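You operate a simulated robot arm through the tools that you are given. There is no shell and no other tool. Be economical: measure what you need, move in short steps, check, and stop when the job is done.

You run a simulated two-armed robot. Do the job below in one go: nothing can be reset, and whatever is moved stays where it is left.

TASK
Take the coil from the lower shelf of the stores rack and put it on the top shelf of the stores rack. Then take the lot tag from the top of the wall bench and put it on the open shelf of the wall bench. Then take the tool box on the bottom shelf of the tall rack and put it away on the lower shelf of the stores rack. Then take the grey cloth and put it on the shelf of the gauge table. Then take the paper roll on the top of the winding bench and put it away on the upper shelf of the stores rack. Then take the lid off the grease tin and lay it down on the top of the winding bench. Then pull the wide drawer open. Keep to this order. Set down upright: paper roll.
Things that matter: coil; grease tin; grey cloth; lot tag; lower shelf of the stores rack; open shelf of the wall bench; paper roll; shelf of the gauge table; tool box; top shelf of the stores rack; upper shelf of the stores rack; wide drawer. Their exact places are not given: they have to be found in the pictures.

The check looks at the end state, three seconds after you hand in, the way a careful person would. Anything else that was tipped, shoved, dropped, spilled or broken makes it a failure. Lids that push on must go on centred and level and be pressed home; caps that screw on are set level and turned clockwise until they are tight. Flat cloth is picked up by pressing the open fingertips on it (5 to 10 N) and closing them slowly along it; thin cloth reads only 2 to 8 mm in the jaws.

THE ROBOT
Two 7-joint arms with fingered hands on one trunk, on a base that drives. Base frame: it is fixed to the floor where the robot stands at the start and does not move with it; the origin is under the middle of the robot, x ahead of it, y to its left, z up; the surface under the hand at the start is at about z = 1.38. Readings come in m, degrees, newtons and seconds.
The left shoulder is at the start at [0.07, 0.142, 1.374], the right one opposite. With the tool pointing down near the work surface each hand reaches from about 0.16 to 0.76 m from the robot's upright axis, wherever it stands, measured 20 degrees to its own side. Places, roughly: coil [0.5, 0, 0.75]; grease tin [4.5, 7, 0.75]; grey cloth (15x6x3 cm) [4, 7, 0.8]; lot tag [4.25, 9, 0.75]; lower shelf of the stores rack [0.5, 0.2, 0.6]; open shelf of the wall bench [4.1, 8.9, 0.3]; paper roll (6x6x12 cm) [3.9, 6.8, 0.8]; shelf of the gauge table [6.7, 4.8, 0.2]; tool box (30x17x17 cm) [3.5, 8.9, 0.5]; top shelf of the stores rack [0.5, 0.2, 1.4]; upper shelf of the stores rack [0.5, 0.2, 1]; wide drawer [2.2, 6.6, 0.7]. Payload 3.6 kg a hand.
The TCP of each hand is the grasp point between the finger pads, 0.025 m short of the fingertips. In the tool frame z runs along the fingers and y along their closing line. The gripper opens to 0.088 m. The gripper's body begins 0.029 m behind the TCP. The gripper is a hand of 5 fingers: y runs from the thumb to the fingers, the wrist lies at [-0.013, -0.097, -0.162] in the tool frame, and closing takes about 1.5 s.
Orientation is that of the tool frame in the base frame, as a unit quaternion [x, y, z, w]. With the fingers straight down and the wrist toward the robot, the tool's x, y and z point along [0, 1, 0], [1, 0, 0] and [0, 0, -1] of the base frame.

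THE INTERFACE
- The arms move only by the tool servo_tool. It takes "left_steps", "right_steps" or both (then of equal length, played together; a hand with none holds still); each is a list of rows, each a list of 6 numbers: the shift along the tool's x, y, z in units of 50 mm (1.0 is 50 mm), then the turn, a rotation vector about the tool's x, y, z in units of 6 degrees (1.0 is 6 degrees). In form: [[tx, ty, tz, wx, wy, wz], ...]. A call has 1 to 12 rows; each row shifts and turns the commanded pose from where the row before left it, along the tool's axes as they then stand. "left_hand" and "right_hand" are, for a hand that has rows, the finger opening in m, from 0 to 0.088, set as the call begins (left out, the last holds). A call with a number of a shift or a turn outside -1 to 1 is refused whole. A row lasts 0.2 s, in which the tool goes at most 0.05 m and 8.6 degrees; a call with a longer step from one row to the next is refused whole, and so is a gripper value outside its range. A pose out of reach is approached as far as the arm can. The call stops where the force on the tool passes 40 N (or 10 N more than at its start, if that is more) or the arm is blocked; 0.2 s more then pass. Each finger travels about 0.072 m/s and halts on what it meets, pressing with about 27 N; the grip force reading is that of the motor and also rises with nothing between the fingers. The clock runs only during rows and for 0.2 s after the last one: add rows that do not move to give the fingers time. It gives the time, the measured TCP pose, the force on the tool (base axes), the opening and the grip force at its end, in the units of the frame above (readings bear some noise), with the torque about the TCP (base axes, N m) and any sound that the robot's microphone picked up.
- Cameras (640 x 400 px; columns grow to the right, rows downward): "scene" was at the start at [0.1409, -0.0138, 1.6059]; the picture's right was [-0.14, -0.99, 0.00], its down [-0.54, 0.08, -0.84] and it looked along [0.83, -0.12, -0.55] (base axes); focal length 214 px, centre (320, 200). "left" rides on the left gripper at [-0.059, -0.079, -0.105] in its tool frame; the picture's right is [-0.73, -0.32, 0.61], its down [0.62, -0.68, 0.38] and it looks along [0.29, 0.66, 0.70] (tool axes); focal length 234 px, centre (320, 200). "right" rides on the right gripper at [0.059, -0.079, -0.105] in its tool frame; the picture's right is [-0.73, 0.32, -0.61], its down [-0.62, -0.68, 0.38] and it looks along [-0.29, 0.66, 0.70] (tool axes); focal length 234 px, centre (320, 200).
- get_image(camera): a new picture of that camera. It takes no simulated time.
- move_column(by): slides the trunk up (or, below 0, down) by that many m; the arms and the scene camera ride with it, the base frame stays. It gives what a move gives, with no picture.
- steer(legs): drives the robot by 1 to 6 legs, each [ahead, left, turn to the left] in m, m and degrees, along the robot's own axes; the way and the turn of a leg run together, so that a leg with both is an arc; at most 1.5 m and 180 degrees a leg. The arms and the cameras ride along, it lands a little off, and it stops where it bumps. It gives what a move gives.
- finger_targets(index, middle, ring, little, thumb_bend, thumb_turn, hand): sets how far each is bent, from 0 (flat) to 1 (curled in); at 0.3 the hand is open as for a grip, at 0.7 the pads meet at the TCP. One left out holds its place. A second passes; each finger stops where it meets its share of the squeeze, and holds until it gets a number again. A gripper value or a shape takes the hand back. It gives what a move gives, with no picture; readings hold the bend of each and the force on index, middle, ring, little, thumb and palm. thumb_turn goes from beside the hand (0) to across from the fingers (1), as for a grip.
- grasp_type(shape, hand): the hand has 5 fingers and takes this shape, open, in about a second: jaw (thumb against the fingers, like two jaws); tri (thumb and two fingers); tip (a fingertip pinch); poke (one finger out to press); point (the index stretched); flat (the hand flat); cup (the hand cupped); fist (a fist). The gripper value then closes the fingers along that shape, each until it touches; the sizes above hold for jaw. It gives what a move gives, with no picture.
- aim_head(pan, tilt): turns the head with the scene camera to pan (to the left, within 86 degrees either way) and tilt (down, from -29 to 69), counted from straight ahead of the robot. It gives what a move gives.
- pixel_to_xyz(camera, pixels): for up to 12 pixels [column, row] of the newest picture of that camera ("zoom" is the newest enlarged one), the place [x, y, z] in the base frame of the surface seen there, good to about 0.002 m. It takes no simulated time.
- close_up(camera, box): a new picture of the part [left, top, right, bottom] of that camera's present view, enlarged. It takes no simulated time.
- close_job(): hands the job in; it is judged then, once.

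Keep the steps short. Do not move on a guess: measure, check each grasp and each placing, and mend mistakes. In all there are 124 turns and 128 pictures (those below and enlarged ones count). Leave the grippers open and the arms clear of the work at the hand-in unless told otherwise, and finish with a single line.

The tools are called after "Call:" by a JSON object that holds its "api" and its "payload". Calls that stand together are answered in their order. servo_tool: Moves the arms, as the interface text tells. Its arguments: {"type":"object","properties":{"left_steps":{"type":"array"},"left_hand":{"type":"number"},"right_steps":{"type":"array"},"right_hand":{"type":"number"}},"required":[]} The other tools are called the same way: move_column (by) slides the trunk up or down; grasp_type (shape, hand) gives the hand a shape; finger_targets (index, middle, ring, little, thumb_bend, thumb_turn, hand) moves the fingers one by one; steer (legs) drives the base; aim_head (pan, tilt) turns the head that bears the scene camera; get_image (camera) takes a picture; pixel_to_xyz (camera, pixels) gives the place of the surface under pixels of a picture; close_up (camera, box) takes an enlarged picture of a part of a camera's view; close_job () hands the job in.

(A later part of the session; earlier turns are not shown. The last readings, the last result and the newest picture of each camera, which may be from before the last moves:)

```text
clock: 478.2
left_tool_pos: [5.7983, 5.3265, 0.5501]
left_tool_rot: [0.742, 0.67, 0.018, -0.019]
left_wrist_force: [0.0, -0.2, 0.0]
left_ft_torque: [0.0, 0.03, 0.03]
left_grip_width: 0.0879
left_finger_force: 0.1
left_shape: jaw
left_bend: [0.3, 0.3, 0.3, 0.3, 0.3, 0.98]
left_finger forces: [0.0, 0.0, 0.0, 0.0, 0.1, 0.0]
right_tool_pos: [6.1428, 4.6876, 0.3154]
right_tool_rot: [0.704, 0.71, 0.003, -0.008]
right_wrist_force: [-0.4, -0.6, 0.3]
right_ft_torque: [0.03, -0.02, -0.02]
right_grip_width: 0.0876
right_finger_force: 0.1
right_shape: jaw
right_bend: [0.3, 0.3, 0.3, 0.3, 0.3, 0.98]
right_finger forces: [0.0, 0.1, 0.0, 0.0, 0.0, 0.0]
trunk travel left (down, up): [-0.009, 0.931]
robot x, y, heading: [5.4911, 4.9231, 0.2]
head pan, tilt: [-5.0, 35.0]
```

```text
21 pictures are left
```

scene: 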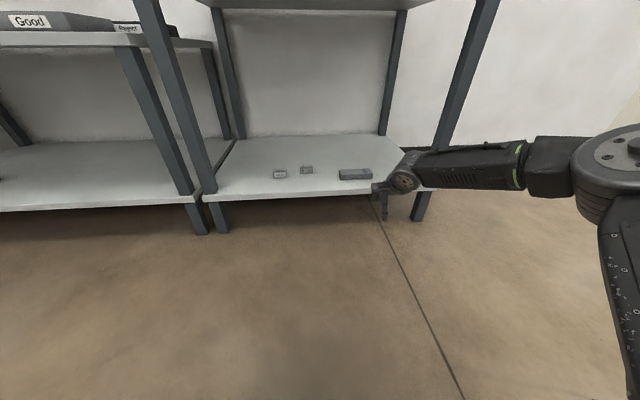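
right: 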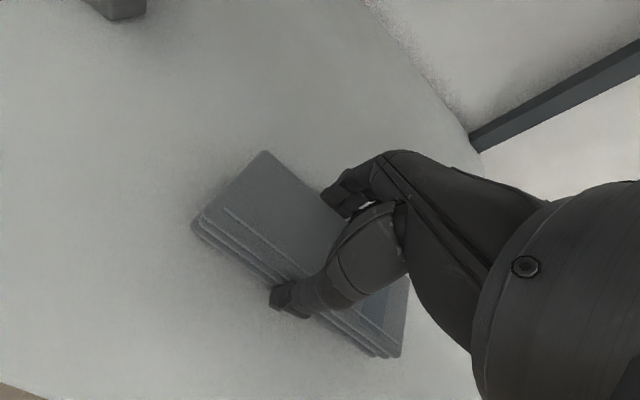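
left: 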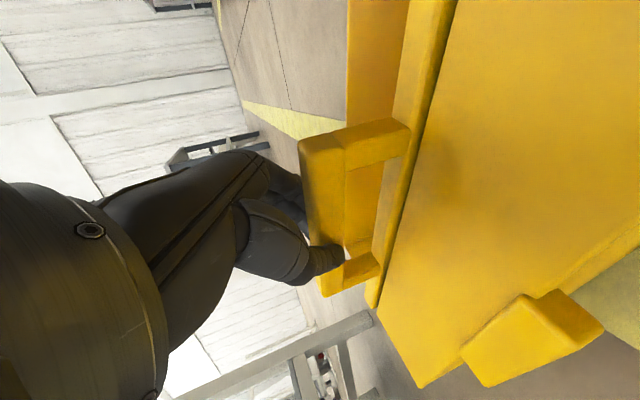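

The cloth lies on the gauge table's shelf. Next the paper roll: I raise the trunk and hands, strafe back to the corridor and turn to face the bench.

Call:
{"api": "move_column", "payload": {"by": 0.4}}

Call:
{"api": "move_column", "payload": {"by": 0.2}}

Call:
{"api": "servo_tool", "payload": {"right_steps": [[0, -0.8, -0.5, 0, 0, 0], [0, -0.8, -0.5, 0, 0, 0], [0, -0.8, -0.5, 0, 0, 0], [0, -0.6, -0.5, 0, 0, 0], [0, 0, -0.8, 0, 0, 0]]}}

Call:
{"api": "steer", "payload": {"legs": [[0, 1.42, 0], [0, 1.42, 0], [0, 0, -90], [0, -1.32, 0]]}}

```text
clock: 482.0
left_tool_pos: [5.7991, 5.3261, 0.9489]
left_tool_rot: [0.741, 0.67, 0.019, -0.019]
left_wrist_force: [-0.9, -1.1, 0.4]
left_ft_torque: [-0.01, -0.01, 0.01]
left_grip_width: 0.0878
left_finger_force: 0.0
left_shape: jaw
left_bend: [0.3, 0.3, 0.3, 0.3, 0.3, 0.98]
left_finger forces: [0.0, 0.0, 0.1, 0.0, 0.0, 0.0]
right_tool_pos: [6.1443, 4.6877, 0.7147]
right_tool_rot: [0.704, 0.71, 0.003, -0.008]
right_wrist_force: [0.6, -0.5, 0.0]
right_ft_torque: [0.0, 0.0, 0.0]
right_grip_width: 0.0879
right_finger_force: 0.1
right_shape: jaw
right_bend: [0.3, 0.3, 0.3, 0.3, 0.3, 0.98]
right_finger forces: [0.0, 0.0, 0.1, 0.0, 0.0, 0.1]
trunk travel left (down, up): [-0.409, 0.531]
robot x, y, heading: [5.4897, 4.9238, 0.2]
head pan, tilt: [-5.0, 35.0]
```

```text
clock: 484.2
left_tool_pos: [5.7975, 5.328, 1.1493]
left_tool_rot: [0.742, 0.67, 0.019, -0.018]
left_wrist_force: [0.1, 0.0, 0.4]
left_ft_torque: [0.02, 0.03, -0.02]
left_grip_width: 0.088
left_finger_force: 0.0
left_shape: jaw
left_bend: [0.3, 0.3, 0.3, 0.3, 0.3, 0.98]
left_finger forces: [0.1, 0.1, 0.0, 0.1, 0.0, 0.1]
right_tool_pos: [6.1435, 4.6866, 0.9151]
right_tool_rot: [0.704, 0.71, 0.002, -0.007]
right_wrist_force: [-0.7, 0.1, -0.2]
right_ft_torque: [-0.01, 0.01, 0.01]
right_grip_width: 0.0876
right_finger_force: 0.0
right_shape: jaw
right_bend: [0.3, 0.3, 0.3, 0.3, 0.3, 0.98]
right_finger forces: [0.0, 0.1, 0.0, 0.1, 0.0, 0.0]
trunk travel left (down, up): [-0.609, 0.331]
robot x, y, heading: [5.494, 4.9241, -0.0]
head pan, tilt: [-5.0, 35.0]
```

```text
clock: 485.4
left_tool_pos: [5.7978, 5.3264, 1.1495]
left_tool_rot: [0.742, 0.67, 0.018, -0.018]
left_wrist_force: [0.5, 0.0, 0.2]
left_ft_torque: [-0.03, -0.02, 0.02]
left_grip_width: 0.0878
left_finger_force: 0.0
left_shape: jaw
left_bend: [0.3, 0.3, 0.3, 0.3, 0.3, 0.98]
left_finger forces: [0.0, 0.0, 0.1, 0.1, 0.1, 0.0]
right_tool_pos: [5.9948, 4.6804, 1.0565]
right_tool_rot: [0.704, 0.71, 0.004, -0.008]
right_wrist_force: [-0.2, 0.0, 0.5]
right_ft_torque: [0.03, 0.0, -0.02]
right_grip_width: 0.0881
right_finger_force: 0.1
right_shape: jaw
right_bend: [0.3, 0.3, 0.3, 0.3, 0.3, 0.98]
right_finger forces: [0.0, 0.0, 0.1, 0.0, 0.1, 0.0]
trunk travel left (down, up): [-0.609, 0.331]
robot x, y, heading: [5.4903, 4.9224, 0.0]
head pan, tilt: [-5.0, 35.0]
```

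```text
clock: 509.2
left_tool_pos: [4.584, 7.4705, 1.1499]
left_tool_rot: [0.998, -0.058, 0.027, 0.0]
left_wrist_force: [0.4, -0.4, -0.2]
left_ft_torque: [0.01, -0.01, -0.02]
left_grip_width: 0.0879
left_finger_force: 0.0
left_shape: jaw
left_bend: [0.3, 0.3, 0.3, 0.3, 0.3, 0.98]
left_finger forces: [0.0, 0.0, 0.0, 0.0, 0.0, 0.0]
right_tool_pos: [3.9367, 7.2801, 1.0569]
right_tool_rot: [1.0, -0.002, 0.007, -0.003]
right_wrist_force: [-0.2, 0.7, 0.0]
right_ft_torque: [0.0, -0.02, -0.01]
right_grip_width: 0.088
right_finger_force: 0.2
right_shape: jaw
right_bend: [0.3, 0.3, 0.3, 0.3, 0.3, 0.98]
right_finger forces: [0.0, 0.0, 0.0, 0.0, 0.1, 0.1]
trunk travel left (down, up): [-0.609, 0.331]
robot x, y, heading: [4.1871, 7.7849, -90.4]
head pan, tilt: [-5.0, 35.0]
```

I drive ahead 0.28 and reach toward the roll at a safe height, then look with the right camera.

Call:
{"api": "steer", "payload": {"legs": [[0.28, 0, 0.4]]}}

Call:
{"api": "servo_tool", "payload": {"right_steps": [[0, 0.8, 0, 0, 0, 0], [0, 0.8, 0, 0, 0, 0], [0, 0, 0.8, 0, 0, 0], [0, 0, 0.8, 0, 0, 0], [0, 0, 0, 0, 0, 0]]}}

Call:
{"api": "get_image", "payload": {"camera": "right"}}

```text
clock: 511.2
left_tool_pos: [4.5851, 7.1894, 1.1487]
left_tool_rot: [0.998, -0.053, 0.026, -0.001]
left_wrist_force: [-0.4, -1.2, -0.1]
left_ft_torque: [0.03, -0.01, -0.02]
left_grip_width: 0.0878
left_finger_force: 0.0
left_shape: jaw
left_bend: [0.3, 0.3, 0.3, 0.3, 0.3, 0.98]
left_finger forces: [0.1, 0.0, 0.0, 0.0, 0.0, 0.2]
right_tool_pos: [3.9386, 6.994, 1.0563]
right_tool_rot: [1.0, 0.001, 0.008, -0.003]
right_wrist_force: [0.2, -0.2, 0.5]
right_ft_torque: [-0.03, 0.0, 0.0]
right_grip_width: 0.0877
right_finger_force: 0.1
right_shape: jaw
right_bend: [0.3, 0.3, 0.3, 0.3, 0.3, 0.98]
right_finger forces: [0.0, 0.1, 0.1, 0.0, 0.1, 0.0]
trunk travel left (down, up): [-0.609, 0.331]
robot x, y, heading: [4.1844, 7.4973, -90.1]
head pan, tilt: [-5.0, 35.0]
```

```text
clock: 512.4
left_tool_pos: [4.584, 7.1883, 1.15]
left_tool_rot: [0.998, -0.053, 0.027, 0.0]
left_wrist_force: [0.2, 0.8, -0.1]
left_ft_torque: [0.0, -0.01, 0.01]
left_grip_width: 0.0877
left_finger_force: 0.0
left_shape: jaw
left_bend: [0.3, 0.3, 0.3, 0.3, 0.3, 0.98]
left_finger forces: [0.0, 0.0, 0.1, 0.0, 0.0, 0.0]
right_tool_pos: [3.939, 6.9151, 0.9773]
right_tool_rot: [1.0, 0.002, 0.008, -0.003]
right_wrist_force: [0.2, 0.6, -0.3]
right_ft_torque: [0.0, 0.01, 0.03]
right_grip_width: 0.0879
right_finger_force: 0.1
right_shape: jaw
right_bend: [0.3, 0.3, 0.3, 0.3, 0.3, 0.98]
right_finger forces: [0.1, 0.0, 0.0, 0.0, 0.0, 0.1]
trunk travel left (down, up): [-0.609, 0.331]
robot x, y, heading: [4.1817, 7.4945, -90.1]
head pan, tilt: [-5.0, 35.0]
```

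```text
20 pictures are left
```

right: 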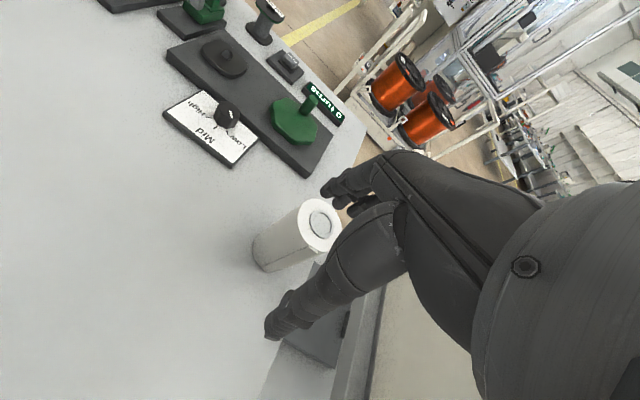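

I measure the roll's top rim from this view.

Call:
{"api": "pixel_to_xyz", "payload": {"camera": "right", "pixels": [[302, 215], [313, 205], [312, 240], [322, 250], [330, 245], [308, 228], [265, 265]]}}

```text
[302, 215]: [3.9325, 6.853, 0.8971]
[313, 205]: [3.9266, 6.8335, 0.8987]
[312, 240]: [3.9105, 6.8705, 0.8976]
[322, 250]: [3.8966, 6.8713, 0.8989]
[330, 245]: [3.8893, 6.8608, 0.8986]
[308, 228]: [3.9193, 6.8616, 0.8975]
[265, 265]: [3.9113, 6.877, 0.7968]
```

The roll's axis is about (3.907, 6.845). I move above it, lower to TCP z = 0.88 and check.

Call:
{"api": "servo_tool", "payload": {"right_steps": [[-0.32, 0.7, 0, 0, 0, 0], [-0.32, 0.7, 0, 0, 0, 0], [0, 0, 0.6, 0, 0, 0], [0, 0, 0.6, 0, 0, 0], [0, 0, 0.5, 0, 0, 0], [0, 0, 0.22, 0, 0, 0], [0, 0, 0, 0, 0, 0]]}}

Call:
{"api": "get_image", "payload": {"camera": "right"}}

```text
clock: 514.0
left_tool_pos: [4.585, 7.1898, 1.1498]
left_tool_rot: [0.998, -0.053, 0.027, -0.001]
left_wrist_force: [0.8, 0.0, -1.0]
left_ft_torque: [-0.01, 0.03, 0.02]
left_grip_width: 0.0877
left_finger_force: 0.2
left_shape: jaw
left_bend: [0.3, 0.3, 0.3, 0.3, 0.3, 0.98]
left_finger forces: [0.0, 0.1, 0.0, 0.0, 0.0, 0.1]
right_tool_pos: [3.9078, 6.8457, 0.8789]
right_tool_rot: [1.0, 0.002, 0.008, -0.003]
right_wrist_force: [0.5, 1.5, 1.5]
right_ft_torque: [-0.02, -0.01, 0.0]
right_grip_width: 0.0876
right_finger_force: 0.1
right_shape: jaw
right_bend: [0.3, 0.3, 0.3, 0.3, 0.3, 0.98]
right_finger forces: [0.5, 0.0, 0.0, 0.1, 1.1, 0.0]
trunk travel left (down, up): [-0.609, 0.331]
robot x, y, heading: [4.1841, 7.4958, -90.4]
head pan, tilt: [-5.0, 35.0]
```

```text
19 pictures are left
```

right: 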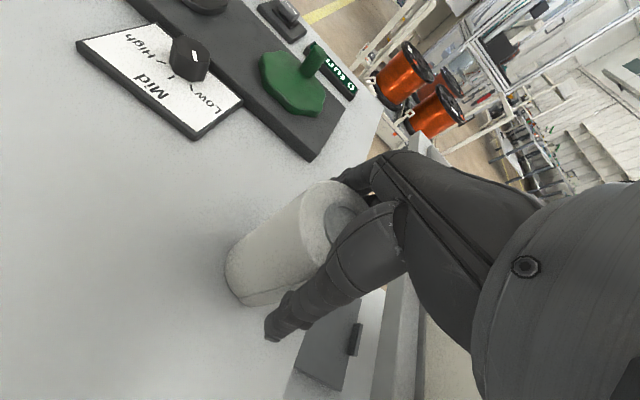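

The hand straddles the roll. I close, then lift and check.

Call:
{"api": "servo_tool", "payload": {"right_steps": [[0, 0, 0, 0, 0, 0], [0, 0, 0, 0, 0, 0], [0, 0, 0, 0, 0, 0], [0, 0, 0, 0, 0, 0], [0, 0, 0, 0, 0, 0], [0, 0, 0, 0, 0, 0], [0, 0, 0, 0, 0, 0]], "right_hand": 0.04}}

Call:
{"api": "servo_tool", "payload": {"right_steps": [[0, 0, -0.4, 0, 0, 0], [0, 0, -0.8, 0, 0, 0], [0, 0, -0.8, 0, 0, 0], [0, 0, -0.8, 0, 0, 0], [0, 0, 0, 0, 0, 0]]}}

Call:
{"api": "get_image", "payload": {"camera": "right"}}

```text
clock: 515.6
left_tool_pos: [4.583, 7.1889, 1.1492]
left_tool_rot: [0.998, -0.054, 0.026, 0.0]
left_wrist_force: [0.2, -0.1, -0.4]
left_ft_torque: [0.0, -0.02, 0.0]
left_grip_width: 0.0877
left_finger_force: 0.0
left_shape: jaw
left_bend: [0.3, 0.3, 0.3, 0.3, 0.3, 0.98]
left_finger forces: [0.0, 0.0, 0.0, 0.0, 0.0, 0.1]
right_tool_pos: [3.909, 6.8441, 0.879]
right_tool_rot: [1.0, 0.002, 0.008, -0.003]
right_wrist_force: [-0.7, -1.4, 1.4]
right_ft_torque: [-0.19, 0.07, 0.01]
right_grip_width: 0.0603
right_finger_force: 26.7
right_shape: jaw
right_bend: [0.31, 0.43, 0.43, 0.42, 0.55, 0.99]
right_finger forces: [15.1, 11.9, 0.0, 0.1, 25.5, 0.0]
trunk travel left (down, up): [-0.609, 0.331]
robot x, y, heading: [4.1837, 7.4945, -90.5]
head pan, tilt: [-5.0, 35.0]
```

```text
clock: 516.8
left_tool_pos: [4.5849, 7.1873, 1.1496]
left_tool_rot: [0.998, -0.053, 0.027, 0.0]
left_wrist_force: [0.3, -0.8, 0.0]
left_ft_torque: [-0.01, -0.01, 0.0]
left_grip_width: 0.0879
left_finger_force: 0.1
left_shape: jaw
left_bend: [0.3, 0.3, 0.3, 0.3, 0.3, 0.98]
left_finger forces: [0.0, 0.0, 0.0, 0.0, 0.0, 0.1]
right_tool_pos: [3.9076, 6.8442, 1.0185]
right_tool_rot: [1.0, 0.002, 0.008, -0.004]
right_wrist_force: [0.6, 0.7, -1.6]
right_ft_torque: [0.01, -0.03, -0.02]
right_grip_width: 0.0594
right_finger_force: 27.4
right_shape: jaw
right_bend: [0.31, 0.43, 0.43, 0.42, 0.55, 0.99]
right_finger forces: [13.6, 11.3, 0.1, 0.0, 24.9, 0.0]
trunk travel left (down, up): [-0.609, 0.331]
robot x, y, heading: [4.1814, 7.4973, -90.2]
head pan, tilt: [-5.0, 35.0]
```

```text
18 pictures are left
```

right: 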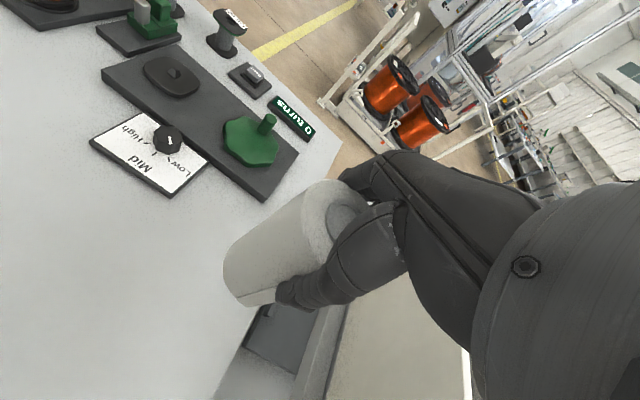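

The roll is held upright. I pull it in, back off and travel to the stores rack: corridor west, down the room, aisle, then turn to face the rack.

Call:
{"api": "servo_tool", "payload": {"right_steps": [[0, -0.8, -0.3, 0, 0, 0], [0, -0.8, -0.3, 0, 0, 0], [0, -0.8, -0.3, 0, 0, 0], [0, -0.8, -0.3, 0, 0, 0]]}}

Call:
{"api": "steer", "payload": {"legs": [[-0.35, 0, 0.2], [0, -1.2, 0], [0, -1.2, 0], [0, -1.15, 0]]}}

```text
clock: 517.8
left_tool_pos: [4.5839, 7.1902, 1.1503]
left_tool_rot: [0.998, -0.054, 0.026, 0.0]
left_wrist_force: [-0.2, -0.3, 0.5]
left_ft_torque: [-0.01, -0.01, 0.0]
left_grip_width: 0.0878
left_finger_force: 0.0
left_shape: jaw
left_bend: [0.3, 0.3, 0.3, 0.3, 0.3, 0.98]
left_finger forces: [0.0, 0.1, 0.0, 0.0, 0.0, 0.0]
right_tool_pos: [3.9046, 7.007, 1.0813]
right_tool_rot: [1.0, 0.001, 0.007, -0.003]
right_wrist_force: [0.1, 1.4, -1.0]
right_ft_torque: [-0.04, -0.03, 0.01]
right_grip_width: 0.0592
right_finger_force: 27.0
right_shape: jaw
right_bend: [0.31, 0.44, 0.43, 0.42, 0.55, 0.99]
right_finger forces: [13.4, 11.6, 0.0, 0.0, 24.9, 0.1]
trunk travel left (down, up): [-0.609, 0.331]
robot x, y, heading: [4.1844, 7.4996, -90.4]
head pan, tilt: [-5.0, 35.0]
```

```text
clock: 537.0
left_tool_pos: [1.0286, 7.5678, 1.149]
left_tool_rot: [0.998, -0.048, 0.026, -0.001]
left_wrist_force: [0.2, 0.5, 0.7]
left_ft_torque: [0.0, -0.02, 0.0]
left_grip_width: 0.0879
left_finger_force: 0.1
left_shape: jaw
left_bend: [0.3, 0.3, 0.3, 0.3, 0.3, 0.98]
left_finger forces: [0.0, 0.0, 0.1, 0.1, 0.0, 0.1]
right_tool_pos: [0.3534, 7.3793, 1.0808]
right_tool_rot: [1.0, 0.006, 0.008, -0.004]
right_wrist_force: [0.4, 0.2, -1.7]
right_ft_torque: [-0.01, 0.04, 0.02]
right_grip_width: 0.0594
right_finger_force: 26.6
right_shape: jaw
right_bend: [0.31, 0.44, 0.43, 0.42, 0.55, 0.99]
right_finger forces: [13.6, 11.4, 0.0, 0.0, 24.7, 0.0]
trunk travel left (down, up): [-0.609, 0.331]
robot x, y, heading: [0.6222, 7.8742, -89.5]
head pan, tilt: [-5.0, 35.0]
```

Call:
{"api": "steer", "payload": {"legs": [[1.32, 0, -0.5], [1.32, 0, 0], [1.38, 0, 0]]}}

Call:
{"api": "steer", "payload": {"legs": [[0, -1.25, 0], [1.2, 0, 0], [1.2, 0, 0]]}}

```text
clock: 556.3
left_tool_pos: [1.0267, 3.547, 1.1494]
left_tool_rot: [0.999, -0.042, 0.026, -0.001]
left_wrist_force: [-0.2, 0.8, -0.4]
left_ft_torque: [-0.03, 0.0, 0.03]
left_grip_width: 0.0877
left_finger_force: 0.0
left_shape: jaw
left_bend: [0.3, 0.3, 0.3, 0.3, 0.3, 0.98]
left_finger forces: [0.1, 0.1, 0.1, 0.1, 0.0, 0.1]
right_tool_pos: [0.3515, 3.349, 1.0803]
right_tool_rot: [1.0, 0.014, 0.008, -0.003]
right_wrist_force: [0.7, -0.3, -1.7]
right_ft_torque: [0.01, -0.03, 0.01]
right_grip_width: 0.0591
right_finger_force: 27.4
right_shape: jaw
right_bend: [0.31, 0.44, 0.43, 0.42, 0.55, 0.99]
right_finger forces: [13.5, 11.4, 0.0, 0.0, 24.6, 0.0]
trunk travel left (down, up): [-0.609, 0.331]
robot x, y, heading: [0.6182, 3.8462, -88.7]
head pan, tilt: [-5.0, 35.0]
```

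```text
clock: 574.0
left_tool_pos: [-0.2727, 1.1262, 1.15]
left_tool_rot: [0.998, -0.054, 0.026, 0.0]
left_wrist_force: [0.4, 0.6, 0.8]
left_ft_torque: [0.0, 0.0, 0.02]
left_grip_width: 0.0877
left_finger_force: 0.1
left_shape: jaw
left_bend: [0.3, 0.3, 0.3, 0.3, 0.3, 0.98]
left_finger forces: [0.1, 0.0, 0.1, 0.0, 0.0, 0.0]
right_tool_pos: [-0.9507, 0.9441, 1.0802]
right_tool_rot: [1.0, 0.001, 0.008, -0.003]
right_wrist_force: [-0.1, 0.5, -1.8]
right_ft_torque: [0.0, 0.0, -0.01]
right_grip_width: 0.0593
right_finger_force: 27.2
right_shape: jaw
right_bend: [0.31, 0.44, 0.43, 0.42, 0.55, 0.99]
right_finger forces: [13.4, 11.4, 0.0, 0.1, 24.7, 0.1]
trunk travel left (down, up): [-0.609, 0.331]
robot x, y, heading: [-0.6719, 1.4367, -90.4]
head pan, tilt: [-5.0, 35.0]
```

Call:
{"api": "steer", "payload": {"legs": [[1.1, 0, 0.4], [0, 0, 90]]}}

Call:
{"api": "move_column", "payload": {"by": 0.03}}

Call:
{"api": "aim_head", "payload": {"pan": -8, "tilt": 12}}

Call:
{"api": "get_image", "payload": {"camera": "scene"}}

```text
clock: 583.5
left_tool_pos: [-0.3573, 0.7277, 1.1489]
left_tool_rot: [0.744, 0.668, 0.018, -0.019]
left_wrist_force: [-0.3, 0.1, 0.1]
left_ft_torque: [-0.02, 0.0, -0.03]
left_grip_width: 0.0878
left_finger_force: 0.2
left_shape: jaw
left_bend: [0.3, 0.3, 0.3, 0.3, 0.3, 0.98]
left_finger forces: [0.1, 0.0, 0.1, 0.0, 0.1, 0.0]
right_tool_pos: [-0.1745, 0.048, 1.0801]
right_tool_rot: [0.706, 0.708, 0.004, -0.008]
right_wrist_force: [0.5, -0.5, -1.7]
right_ft_torque: [0.01, -0.01, -0.01]
right_grip_width: 0.0589
right_finger_force: 26.7
right_shape: jaw
right_bend: [0.31, 0.44, 0.43, 0.42, 0.55, 0.99]
right_finger forces: [12.7, 11.3, 0.0, 0.0, 23.5, 0.0]
trunk travel left (down, up): [-0.609, 0.331]
robot x, y, heading: [-0.664, 0.3242, -0.3]
head pan, tilt: [-5.0, 35.0]
```

```text
clock: 584.2
left_tool_pos: [-0.3575, 0.7265, 1.1791]
left_tool_rot: [0.743, 0.669, 0.018, -0.019]
left_wrist_force: [0.7, -0.2, 0.5]
left_ft_torque: [0.02, -0.01, -0.01]
left_grip_width: 0.0877
left_finger_force: 0.0
left_shape: jaw
left_bend: [0.3, 0.3, 0.3, 0.3, 0.3, 0.98]
left_finger forces: [0.0, 0.0, 0.0, 0.1, 0.1, 0.1]
right_tool_pos: [-0.1734, 0.0477, 1.1117]
right_tool_rot: [0.706, 0.709, 0.003, -0.008]
right_wrist_force: [-0.6, 0.7, -2.7]
right_ft_torque: [0.0, 0.0, 0.0]
right_grip_width: 0.059
right_finger_force: 27.3
right_shape: jaw
right_bend: [0.31, 0.44, 0.43, 0.42, 0.55, 0.99]
right_finger forces: [12.7, 11.4, 0.1, 0.1, 23.5, 0.0]
trunk travel left (down, up): [-0.639, 0.301]
robot x, y, heading: [-0.666, 0.3249, 0.0]
head pan, tilt: [-5.0, 35.0]
```

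```text
clock: 585.1
left_tool_pos: [-0.3581, 0.7258, 1.1795]
left_tool_rot: [0.744, 0.668, 0.019, -0.019]
left_wrist_force: [-0.3, 0.1, -0.5]
left_ft_torque: [0.0, 0.01, 0.0]
left_grip_width: 0.0876
left_finger_force: 0.1
left_shape: jaw
left_bend: [0.3, 0.3, 0.3, 0.3, 0.3, 0.98]
left_finger forces: [0.1, 0.0, 0.0, 0.1, 0.0, 0.0]
right_tool_pos: [-0.1732, 0.0478, 1.1102]
right_tool_rot: [0.706, 0.709, 0.003, -0.008]
right_wrist_force: [-0.4, 0.5, -1.6]
right_ft_torque: [0.02, -0.01, -0.01]
right_grip_width: 0.0591
right_finger_force: 27.2
right_shape: jaw
right_bend: [0.31, 0.44, 0.43, 0.42, 0.55, 0.99]
right_finger forces: [12.7, 11.2, 0.1, 0.0, 23.5, 0.1]
trunk travel left (down, up): [-0.639, 0.301]
robot x, y, heading: [-0.6644, 0.3264, -0.1]
head pan, tilt: [-8.0, 12.0]
```

```text
17 pictures are left
```

scene: 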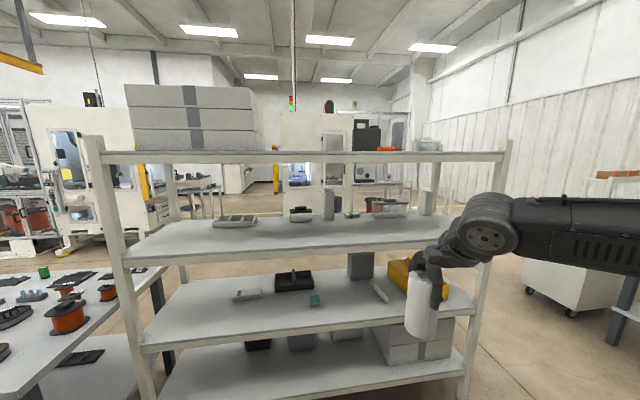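

The shelf's front strip is free. I extend the right arm 0.13, and drive ahead 0.43 to hold the roll over the upper shelf at about (0.39, 0.05).

Call:
{"api": "servo_tool", "payload": {"right_steps": [[0, 0.65, 0, 0, 0, 0], [0, 0.65, 0, 0, 0, 0], [0, 0.65, 0, 0, 0, 0], [0, 0.65, 0, 0, 0, 0], [0, 0, 0, 0, 0, 0]]}}

Call:
{"api": "steer", "payload": {"legs": [[0.43, 0, 0]]}}

Call:
{"api": "get_image", "payload": {"camera": "scene"}}

```text
clock: 586.3
left_tool_pos: [-0.3588, 0.7259, 1.1802]
left_tool_rot: [0.744, 0.668, 0.019, -0.018]
left_wrist_force: [0.1, -0.6, 0.8]
left_ft_torque: [0.03, 0.01, 0.01]
left_grip_width: 0.0878
left_finger_force: 0.0
left_shape: jaw
left_bend: [0.3, 0.3, 0.3, 0.3, 0.3, 0.98]
left_finger forces: [0.0, 0.0, 0.0, 0.0, 0.0, 0.0]
right_tool_pos: [-0.0445, 0.0491, 1.1113]
right_tool_rot: [0.705, 0.709, 0.003, -0.008]
right_wrist_force: [-0.3, -0.1, -1.8]
right_ft_torque: [-0.02, -0.01, 0.02]
right_grip_width: 0.059
right_finger_force: 26.9
right_shape: jaw
right_bend: [0.31, 0.44, 0.43, 0.42, 0.55, 0.99]
right_finger forces: [12.7, 11.4, 0.0, 0.0, 23.7, 0.0]
trunk travel left (down, up): [-0.639, 0.301]
robot x, y, heading: [-0.6646, 0.3223, 0.1]
head pan, tilt: [-8.0, 12.0]
```

```text
clock: 588.9
left_tool_pos: [0.0703, 0.7235, 1.1807]
left_tool_rot: [0.745, 0.667, 0.019, -0.019]
left_wrist_force: [-0.4, -0.1, 0.0]
left_ft_torque: [-0.01, 0.03, -0.02]
left_grip_width: 0.0876
left_finger_force: 0.1
left_shape: jaw
left_bend: [0.3, 0.3, 0.3, 0.3, 0.3, 0.98]
left_finger forces: [0.0, 0.1, 0.0, 0.0, 0.0, 0.0]
right_tool_pos: [0.3838, 0.0439, 1.1104]
right_tool_rot: [0.707, 0.707, 0.004, -0.008]
right_wrist_force: [-0.2, 0.3, -1.1]
right_ft_torque: [0.01, 0.03, -0.02]
right_grip_width: 0.0588
right_finger_force: 27.2
right_shape: jaw
right_bend: [0.31, 0.44, 0.43, 0.42, 0.55, 0.99]
right_finger forces: [12.6, 11.3, 0.2, 0.0, 23.6, 0.0]
trunk travel left (down, up): [-0.639, 0.301]
robot x, y, heading: [-0.2369, 0.3228, -0.5]
head pan, tilt: [-8.0, 12.0]
```

```text
16 pictures are left
```

scene: 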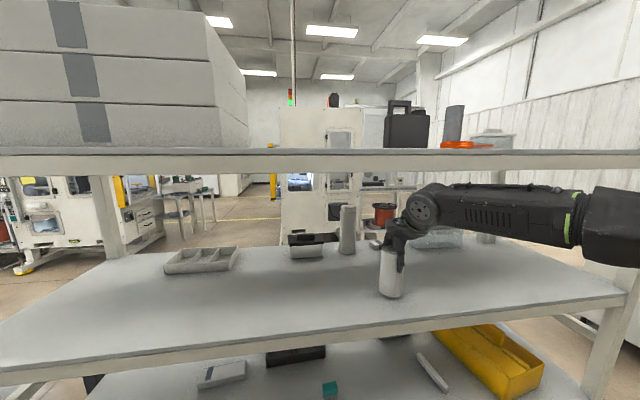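

The roll hangs just above the free shelf area. I lower about 12 mm until contact and read.

Call:
{"api": "servo_tool", "payload": {"right_steps": [[0, 0, 0.14, 0, 0, 0], [0, 0, 0.06, 0, 0, 0], [0, 0, 0.03, 0, 0, 0], [0, 0, 0, 0, 0, 0]]}}

Call:
{"api": "close_up", "payload": {"camera": "scene", "box": [340, 180, 460, 320]}}

```text
clock: 589.9
left_tool_pos: [0.07, 0.7244, 1.1794]
left_tool_rot: [0.745, 0.667, 0.019, -0.019]
left_wrist_force: [-0.6, -0.1, 0.8]
left_ft_torque: [0.01, 0.0, 0.01]
left_grip_width: 0.0879
left_finger_force: 0.2
left_shape: jaw
left_bend: [0.3, 0.3, 0.3, 0.3, 0.3, 0.98]
left_finger forces: [0.0, 0.0, 0.0, 0.0, 0.0, 0.0]
right_tool_pos: [0.3835, 0.0447, 1.0993]
right_tool_rot: [0.707, 0.708, 0.003, -0.007]
right_wrist_force: [0.3, -0.3, 3.0]
right_ft_torque: [-0.06, -0.08, 0.02]
right_grip_width: 0.0587
right_finger_force: 27.1
right_shape: jaw
right_bend: [0.31, 0.44, 0.43, 0.42, 0.55, 0.99]
right_finger forces: [13.0, 11.8, 0.1, 0.0, 24.2, 0.1]
trunk travel left (down, up): [-0.639, 0.301]
robot x, y, heading: [-0.2363, 0.3214, -0.3]
head pan, tilt: [-8.0, 12.0]
```

```text
2.86 times, centred on (400, 250) of scene
```

zoom: 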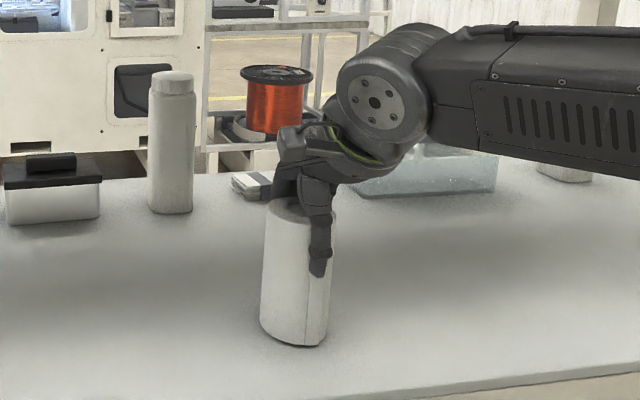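

The shelf carries the roll (contact +3 N) and it stands upright. I open the fingers wider than normal to free it gently.

Call:
{"api": "finger_targets", "payload": {"hand": "right", "index": 0.12, "middle": 0.12, "ring": 0.12, "little": 0.12, "thumb_bend": 0.12}}

Call:
{"api": "servo_tool", "payload": {"right_steps": [[0, 0, -0.12, 0, 0, 0], [0, 0, -0.12, 0, 0, 0], [0, 0, 0, 0, 0, 0]]}}

Call:
{"api": "close_up", "payload": {"camera": "scene", "box": [340, 180, 460, 320]}}

```text
clock: 590.9
left_tool_pos: [0.071, 0.7225, 1.1793]
left_tool_rot: [0.745, 0.667, 0.018, -0.019]
left_wrist_force: [0.1, 0.0, -0.1]
left_ft_torque: [0.0, 0.02, 0.04]
left_grip_width: 0.0878
left_finger_force: 0.0
left_shape: jaw
left_bend: [0.3, 0.3, 0.3, 0.3, 0.3, 0.98]
left_finger forces: [0.1, 0.0, 0.0, 0.0, 0.0, 0.0]
right_tool_pos: [0.384, 0.045, 1.0995]
right_tool_rot: [0.707, 0.707, 0.003, -0.007]
right_wrist_force: [-0.2, -0.1, -0.6]
right_ft_torque: [0.03, 0.0, 0.01]
right_grip_width: 0.1167
right_finger_force: 0.1
right_shape: fingers
right_bend: [0.12, 0.12, 0.12, 0.12, 0.12, 1.0]
right_finger forces: [0.0, 0.0, 0.0, 0.0, 0.0, 0.1]
trunk travel left (down, up): [-0.639, 0.301]
robot x, y, heading: [-0.241, 0.3214, -0.7]
head pan, tilt: [-8.0, 12.0]
```

```text
clock: 591.7
left_tool_pos: [0.0707, 0.7217, 1.1786]
left_tool_rot: [0.745, 0.667, 0.018, -0.019]
left_wrist_force: [-1.0, 0.2, 0.9]
left_ft_torque: [-0.04, 0.01, 0.0]
left_grip_width: 0.0879
left_finger_force: 0.0
left_shape: jaw
left_bend: [0.3, 0.3, 0.3, 0.3, 0.3, 0.98]
left_finger forces: [0.0, 0.0, 0.1, 0.1, 0.0, 0.0]
right_tool_pos: [0.3828, 0.0441, 1.1116]
right_tool_rot: [0.707, 0.708, 0.003, -0.008]
right_wrist_force: [0.7, 0.7, 0.1]
right_ft_torque: [-0.02, 0.01, 0.01]
right_grip_width: 0.1168
right_finger_force: 0.1
right_shape: fingers
right_bend: [0.12, 0.12, 0.12, 0.12, 0.12, 1.0]
right_finger forces: [0.0, 0.0, 0.0, 0.0, 0.0, 0.0]
trunk travel left (down, up): [-0.639, 0.301]
robot x, y, heading: [-0.2378, 0.3236, -0.5]
head pan, tilt: [-8.0, 12.0]
```

```text
2.86 times, centred on (400, 250) of scene
```

zoom: 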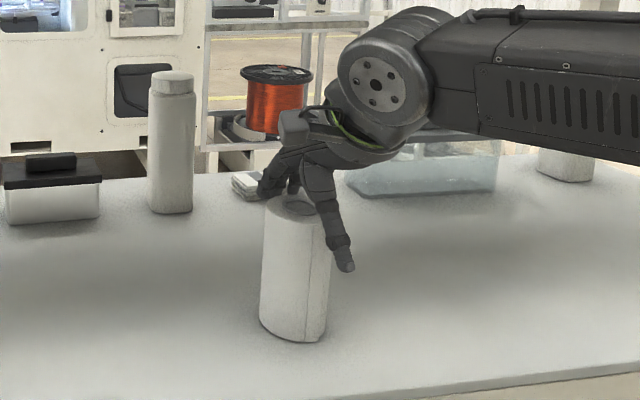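

The roll stands free. I slide the open hand sideways to the right, clear of the roll, then back out.

Call:
{"api": "servo_tool", "payload": {"right_steps": [[0, 0, -0.2, 0, 0, 0], [-0.5, 0, 0, 0, 0, 0], [-0.6, 0, 0, 0, 0, 0], [-0.6, 0, 0, 0, 0, 0], [-0.6, 0, 0, 0, 0, 0], [0, 0, 0, 0, 0, 0]]}}

Call:
{"api": "steer", "payload": {"legs": [[-0.42, 0, 0]]}}

Call:
{"api": "get_image", "payload": {"camera": "scene"}}

```text
clock: 593.1
left_tool_pos: [0.071, 0.7244, 1.179]
left_tool_rot: [0.744, 0.667, 0.018, -0.019]
left_wrist_force: [0.8, -0.2, -0.1]
left_ft_torque: [0.0, -0.02, 0.0]
left_grip_width: 0.0877
left_finger_force: 0.1
left_shape: jaw
left_bend: [0.3, 0.3, 0.3, 0.3, 0.3, 0.98]
left_finger forces: [0.0, 0.1, 0.0, 0.0, 0.0, 0.0]
right_tool_pos: [0.3841, -0.0702, 1.1198]
right_tool_rot: [0.708, 0.706, 0.003, -0.008]
right_wrist_force: [1.4, -0.1, 0.2]
right_ft_torque: [-0.03, 0.0, -0.01]
right_grip_width: 0.1168
right_finger_force: 0.0
right_shape: fingers
right_bend: [0.12, 0.12, 0.12, 0.12, 0.12, 1.0]
right_finger forces: [0.0, 0.1, 0.1, 0.1, 0.0, 0.1]
trunk travel left (down, up): [-0.639, 0.301]
robot x, y, heading: [-0.2377, 0.3235, -0.3]
head pan, tilt: [-8.0, 12.0]
```

```text
clock: 595.7
left_tool_pos: [-0.3507, 0.7256, 1.1791]
left_tool_rot: [0.743, 0.668, 0.018, -0.019]
left_wrist_force: [-0.1, 0.0, 0.2]
left_ft_torque: [0.03, 0.04, 0.02]
left_grip_width: 0.0876
left_finger_force: 0.0
left_shape: jaw
left_bend: [0.3, 0.3, 0.3, 0.3, 0.3, 0.98]
left_finger forces: [0.1, 0.1, 0.1, 0.0, 0.0, 0.0]
right_tool_pos: [-0.033, -0.0654, 1.1206]
right_tool_rot: [0.705, 0.709, 0.003, -0.008]
right_wrist_force: [0.0, -0.4, 0.5]
right_ft_torque: [0.01, -0.03, -0.02]
right_grip_width: 0.1167
right_finger_force: 0.0
right_shape: fingers
right_bend: [0.12, 0.12, 0.12, 0.12, 0.12, 1.0]
right_finger forces: [0.1, 0.0, 0.0, 0.0, 0.0, 0.0]
trunk travel left (down, up): [-0.639, 0.301]
robot x, y, heading: [-0.6576, 0.3243, 0.0]
head pan, tilt: [-8.0, 12.0]
```

```text
13 pictures are left
```

scene: 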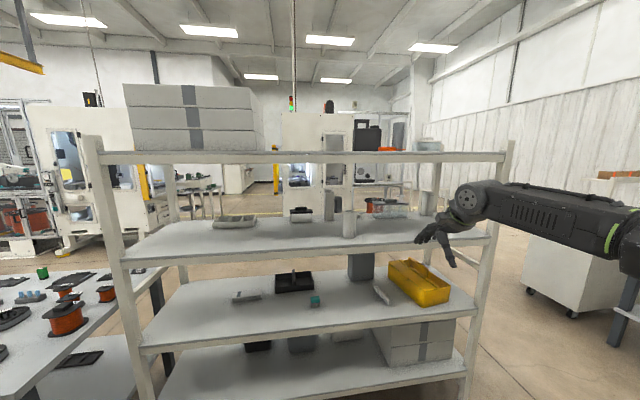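

The roll stands upright on the upper shelf. Next is the grease tin's lid. I reset the right hand and travel back to the corridor, turning to face the bench at the corridor's west end.

Call:
{"api": "servo_tool", "payload": {"right_steps": [[0.3, -0.8, 0, 0, 0, 0], [0.3, -0.8, 0, 0, 0, 0], [0.3, -0.8, 0, 0, 0, 0], [0, 0, 0, 0, 0, 0]], "right_hand": 0.088}}

Call:
{"api": "steer", "payload": {"legs": [[0, 0, 90], [1.2, 0, 0], [1.2, 0, 0], [1.15, 0, 0], [0, -1.28, 0]]}}

Call:
{"api": "steer", "payload": {"legs": [[1.3, 0, 0], [1.3, 0, 0], [1.35, 0, 0], [0, 0, 180]]}}

```text
clock: 596.7
left_tool_pos: [-0.351, 0.7261, 1.1782]
left_tool_rot: [0.744, 0.668, 0.018, -0.018]
left_wrist_force: [0.6, -0.2, 0.6]
left_ft_torque: [0.02, 0.0, 0.0]
left_grip_width: 0.088
left_finger_force: 0.0
left_shape: jaw
left_bend: [0.3, 0.3, 0.3, 0.3, 0.3, 0.98]
left_finger forces: [0.0, 0.1, 0.0, 0.0, 0.0, 0.0]
right_tool_pos: [-0.153, -0.0219, 1.1209]
right_tool_rot: [0.705, 0.709, 0.002, -0.008]
right_wrist_force: [-0.4, 0.4, -0.2]
right_ft_torque: [-0.01, 0.02, -0.01]
right_grip_width: 0.088
right_finger_force: 0.1
right_shape: jaw
right_bend: [0.3, 0.3, 0.3, 0.3, 0.3, 0.98]
right_finger forces: [0.0, 0.1, 0.1, 0.0, 0.1, 0.0]
trunk travel left (down, up): [-0.639, 0.301]
robot x, y, heading: [-0.6592, 0.3237, -0.1]
head pan, tilt: [-8.0, 12.0]
```

```text
clock: 623.8
left_tool_pos: [0.1823, 4.168, 1.1798]
left_tool_rot: [0.042, 0.999, 0.0, -0.027]
left_wrist_force: [-0.6, 0.6, 0.1]
left_ft_torque: [0.03, 0.0, 0.04]
left_grip_width: 0.0881
left_finger_force: 0.0
left_shape: jaw
left_bend: [0.3, 0.3, 0.3, 0.3, 0.3, 0.98]
left_finger forces: [0.0, 0.1, 0.0, 0.1, 0.1, 0.1]
right_tool_pos: [0.9264, 4.3809, 1.1215]
right_tool_rot: [-0.011, 1.0, -0.005, -0.008]
right_wrist_force: [-1.3, 1.4, 0.2]
right_ft_torque: [-0.01, 0.01, 0.02]
right_grip_width: 0.0882
right_finger_force: 0.0
right_shape: jaw
right_bend: [0.3, 0.3, 0.3, 0.3, 0.3, 0.98]
right_finger forces: [0.0, 0.0, 0.0, 0.1, 0.0, 0.0]
trunk travel left (down, up): [-0.639, 0.301]
robot x, y, heading: [0.5911, 3.8681, 90.9]
head pan, tilt: [-8.0, 12.0]
```

```text
clock: 650.0
left_tool_pos: [0.9673, 7.4928, 1.1787]
left_tool_rot: [0.999, -0.033, 0.026, -0.001]
left_wrist_force: [-0.3, -0.4, 1.1]
left_ft_torque: [-0.01, 0.03, 0.02]
left_grip_width: 0.0878
left_finger_force: 0.1
left_shape: jaw
left_bend: [0.3, 0.3, 0.3, 0.3, 0.3, 0.98]
left_finger forces: [0.0, 0.0, 0.0, 0.1, 0.0, 0.1]
right_tool_pos: [0.2277, 7.2643, 1.1208]
right_tool_rot: [1.0, 0.022, 0.008, -0.004]
right_wrist_force: [1.3, 0.5, -0.3]
right_ft_torque: [-0.01, 0.0, -0.02]
right_grip_width: 0.0882
right_finger_force: 0.1
right_shape: jaw
right_bend: [0.3, 0.3, 0.3, 0.3, 0.3, 0.98]
right_finger forces: [0.0, 0.1, 0.1, 0.1, 0.0, 0.0]
trunk travel left (down, up): [-0.639, 0.301]
robot x, y, heading: [0.5582, 7.7809, -87.5]
head pan, tilt: [-8.0, 12.0]
```

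Call:
{"api": "steer", "payload": {"legs": [[-0.03, 0, -2.5], [0, 1.25, 0], [0, 1.25, 0], [0, 1.24, 0]]}}

Call:
{"api": "aim_head", "payload": {"pan": 15, "tilt": 38}}

Call:
{"api": "close_up", "payload": {"camera": "scene", "box": [160, 100, 480, 300]}}

```text
clock: 668.5
left_tool_pos: [4.6949, 7.4427, 1.1793]
left_tool_rot: [0.997, -0.067, 0.025, 0.0]
left_wrist_force: [0.0, -0.2, 0.2]
left_ft_torque: [-0.05, -0.05, 0.03]
left_grip_width: 0.088
left_finger_force: 0.0
left_shape: jaw
left_bend: [0.3, 0.3, 0.3, 0.3, 0.3, 0.98]
left_finger forces: [0.1, 0.0, 0.0, 0.1, 0.0, 0.0]
right_tool_pos: [3.9403, 7.2661, 1.1216]
right_tool_rot: [1.0, -0.011, 0.008, -0.002]
right_wrist_force: [1.4, -0.1, -0.2]
right_ft_torque: [-0.01, 0.03, 0.04]
right_grip_width: 0.088
right_finger_force: 0.0
right_shape: jaw
right_bend: [0.3, 0.3, 0.3, 0.3, 0.3, 0.98]
right_finger forces: [0.0, 0.1, 0.0, 0.0, 0.1, 0.0]
trunk travel left (down, up): [-0.639, 0.301]
robot x, y, heading: [4.307, 7.762, -92.0]
head pan, tilt: [-8.0, 12.0]
```

```text
clock: 669.5
left_tool_pos: [4.6927, 7.4442, 1.1799]
left_tool_rot: [0.997, -0.067, 0.027, 0.0]
left_wrist_force: [0.2, 0.6, -0.3]
left_ft_torque: [0.01, 0.0, 0.02]
left_grip_width: 0.0878
left_finger_force: 0.2
left_shape: jaw
left_bend: [0.3, 0.3, 0.3, 0.3, 0.3, 0.98]
left_finger forces: [0.0, 0.1, 0.0, 0.0, 0.1, 0.1]
right_tool_pos: [3.9417, 7.2663, 1.1209]
right_tool_rot: [1.0, -0.012, 0.008, -0.004]
right_wrist_force: [0.1, 0.1, 0.7]
right_ft_torque: [0.01, -0.02, 0.03]
right_grip_width: 0.0881
right_finger_force: 0.1
right_shape: jaw
right_bend: [0.3, 0.3, 0.3, 0.3, 0.3, 0.98]
right_finger forces: [0.0, 0.1, 0.1, 0.0, 0.0, 0.0]
trunk travel left (down, up): [-0.639, 0.301]
robot x, y, heading: [4.2985, 7.7643, -91.8]
head pan, tilt: [15.0, 38.0]
```

```text
2.00 times, centred on (320, 200) of scene
```

zoom: 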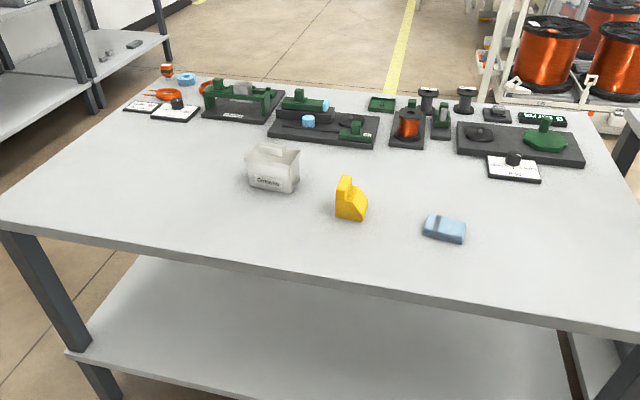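

I measure the tin's lid and knob, and the free area to its left.

Call:
{"api": "pixel_to_xyz", "payload": {"camera": "zoom", "pixels": [[248, 165], [293, 170], [258, 145], [299, 152], [272, 150], [264, 149], [281, 150], [272, 156], [270, 188], [180, 190], [120, 200], [290, 150]]}}

Call:
{"api": "close_up", "payload": {"camera": "scene", "box": [272, 160, 320, 205]}}

```text
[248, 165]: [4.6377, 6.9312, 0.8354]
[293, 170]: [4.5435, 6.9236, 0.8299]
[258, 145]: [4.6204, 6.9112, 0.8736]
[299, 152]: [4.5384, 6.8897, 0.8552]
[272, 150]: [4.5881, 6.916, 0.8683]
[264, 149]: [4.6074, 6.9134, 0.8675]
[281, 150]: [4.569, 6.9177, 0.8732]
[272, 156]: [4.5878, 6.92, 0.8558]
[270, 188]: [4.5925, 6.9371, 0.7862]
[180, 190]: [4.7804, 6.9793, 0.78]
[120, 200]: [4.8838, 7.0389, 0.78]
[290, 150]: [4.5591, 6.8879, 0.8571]
```

```text
8.89 times, centred on (296, 182) of scene
```

zoom: 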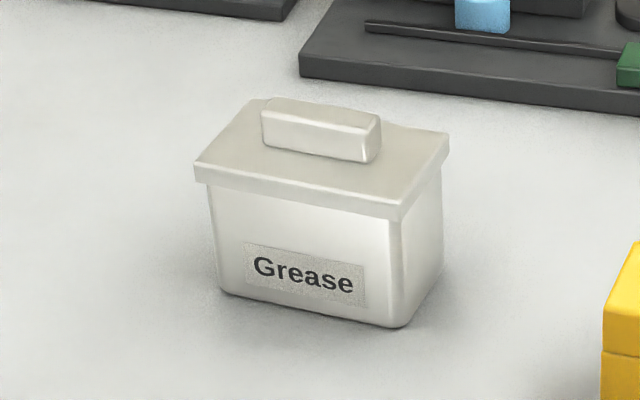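

I measure the handle bar precisely in this close-up.

Call:
{"api": "pixel_to_xyz", "payload": {"camera": "zoom", "pixels": [[268, 125], [360, 145], [370, 115], [275, 103], [320, 118], [225, 160], [400, 195], [440, 140], [265, 102], [318, 140]]}}

```text
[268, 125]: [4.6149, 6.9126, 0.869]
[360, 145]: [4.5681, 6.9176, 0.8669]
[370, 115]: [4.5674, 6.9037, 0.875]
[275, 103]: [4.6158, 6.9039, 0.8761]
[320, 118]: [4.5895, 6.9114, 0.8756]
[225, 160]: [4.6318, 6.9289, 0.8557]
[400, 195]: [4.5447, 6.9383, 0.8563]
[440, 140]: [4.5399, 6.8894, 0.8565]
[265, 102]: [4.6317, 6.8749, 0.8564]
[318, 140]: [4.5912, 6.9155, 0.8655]
```

Handle bar: x 4.565–4.617, y 6.900–6.917, z 0.857–0.876. I square up, drive in 0.27 and bring the left hand above it, correcting its small yaw and tilt.

Call:
{"api": "steer", "payload": {"legs": [[0.27, 0, 1.8]]}}

Call:
{"api": "servo_tool", "payload": {"left_steps": [[0, 0, 0, 0, -0.5, -0.97], [-0.367, 0.85, 0, 0, 0, 0], [-0.367, 0.85, 0, 0, 0, 0], [-0.367, 0.85, 0, 0, 0, 0], [-0.367, 0.85, 0, 0, 0, 0], [-0.367, 0.85, 0, 0, 0, 0], [-0.3, 0.7, 0, 0, 0, 0], [0, 0, 0.9, 0, 0, 0], [0, 0, 0.9, 0, 0, 0], [0, 0, 0.9, 0, 0, 0], [0, 0, 0.9, 0, 0, 0], [0, 0, 0, 0, 0, 0]]}}

```text
clock: 671.4
left_tool_pos: [4.7001, 7.1898, 1.1801]
left_tool_rot: [0.998, -0.05, 0.026, 0.001]
left_wrist_force: [0.2, 0.0, -0.4]
left_ft_torque: [-0.01, 0.0, 0.02]
left_grip_width: 0.0877
left_finger_force: 0.1
left_shape: jaw
left_bend: [0.3, 0.3, 0.3, 0.3, 0.3, 0.98]
left_finger forces: [0.1, 0.0, 0.0, 0.0, 0.0, 0.0]
right_tool_pos: [3.9538, 6.9877, 1.1219]
right_tool_rot: [1.0, 0.006, 0.008, -0.004]
right_wrist_force: [0.7, 0.5, -0.2]
right_ft_torque: [0.0, -0.03, 0.02]
right_grip_width: 0.0882
right_finger_force: 0.0
right_shape: jaw
right_bend: [0.3, 0.3, 0.3, 0.3, 0.3, 0.98]
right_finger forces: [0.0, 0.0, 0.1, 0.0, 0.0, 0.1]
trunk travel left (down, up): [-0.639, 0.301]
robot x, y, heading: [4.3, 7.4935, -89.9]
head pan, tilt: [15.0, 38.0]
```

```text
clock: 674.0
left_tool_pos: [4.7057, 6.9345, 0.9943]
left_tool_rot: [1.0, 0.002, 0.0, 0.0]
left_wrist_force: [-0.4, -0.9, 0.5]
left_ft_torque: [0.01, 0.02, 0.02]
left_grip_width: 0.0877
left_finger_force: 0.0
left_shape: jaw
left_bend: [0.3, 0.3, 0.3, 0.3, 0.3, 0.98]
left_finger forces: [0.0, 0.0, 0.0, 0.0, 0.1, 0.1]
left hand out of reach, approached as far as the arm can: row 1, 2, 3, 4, 5, 6, 7
right_tool_pos: [3.9541, 6.9867, 1.121]
right_tool_rot: [1.0, 0.005, 0.008, -0.003]
right_wrist_force: [0.1, -0.1, -0.6]
right_ft_torque: [0.01, -0.01, -0.01]
right_grip_width: 0.0881
right_finger_force: 0.1
right_shape: jaw
right_bend: [0.3, 0.3, 0.3, 0.3, 0.3, 0.98]
right_finger forces: [0.0, 0.0, 0.0, 0.0, 0.0, 0.0]
trunk travel left (down, up): [-0.639, 0.301]
robot x, y, heading: [4.2973, 7.4926, -89.8]
head pan, tilt: [15.0, 38.0]
5 turns are left
```

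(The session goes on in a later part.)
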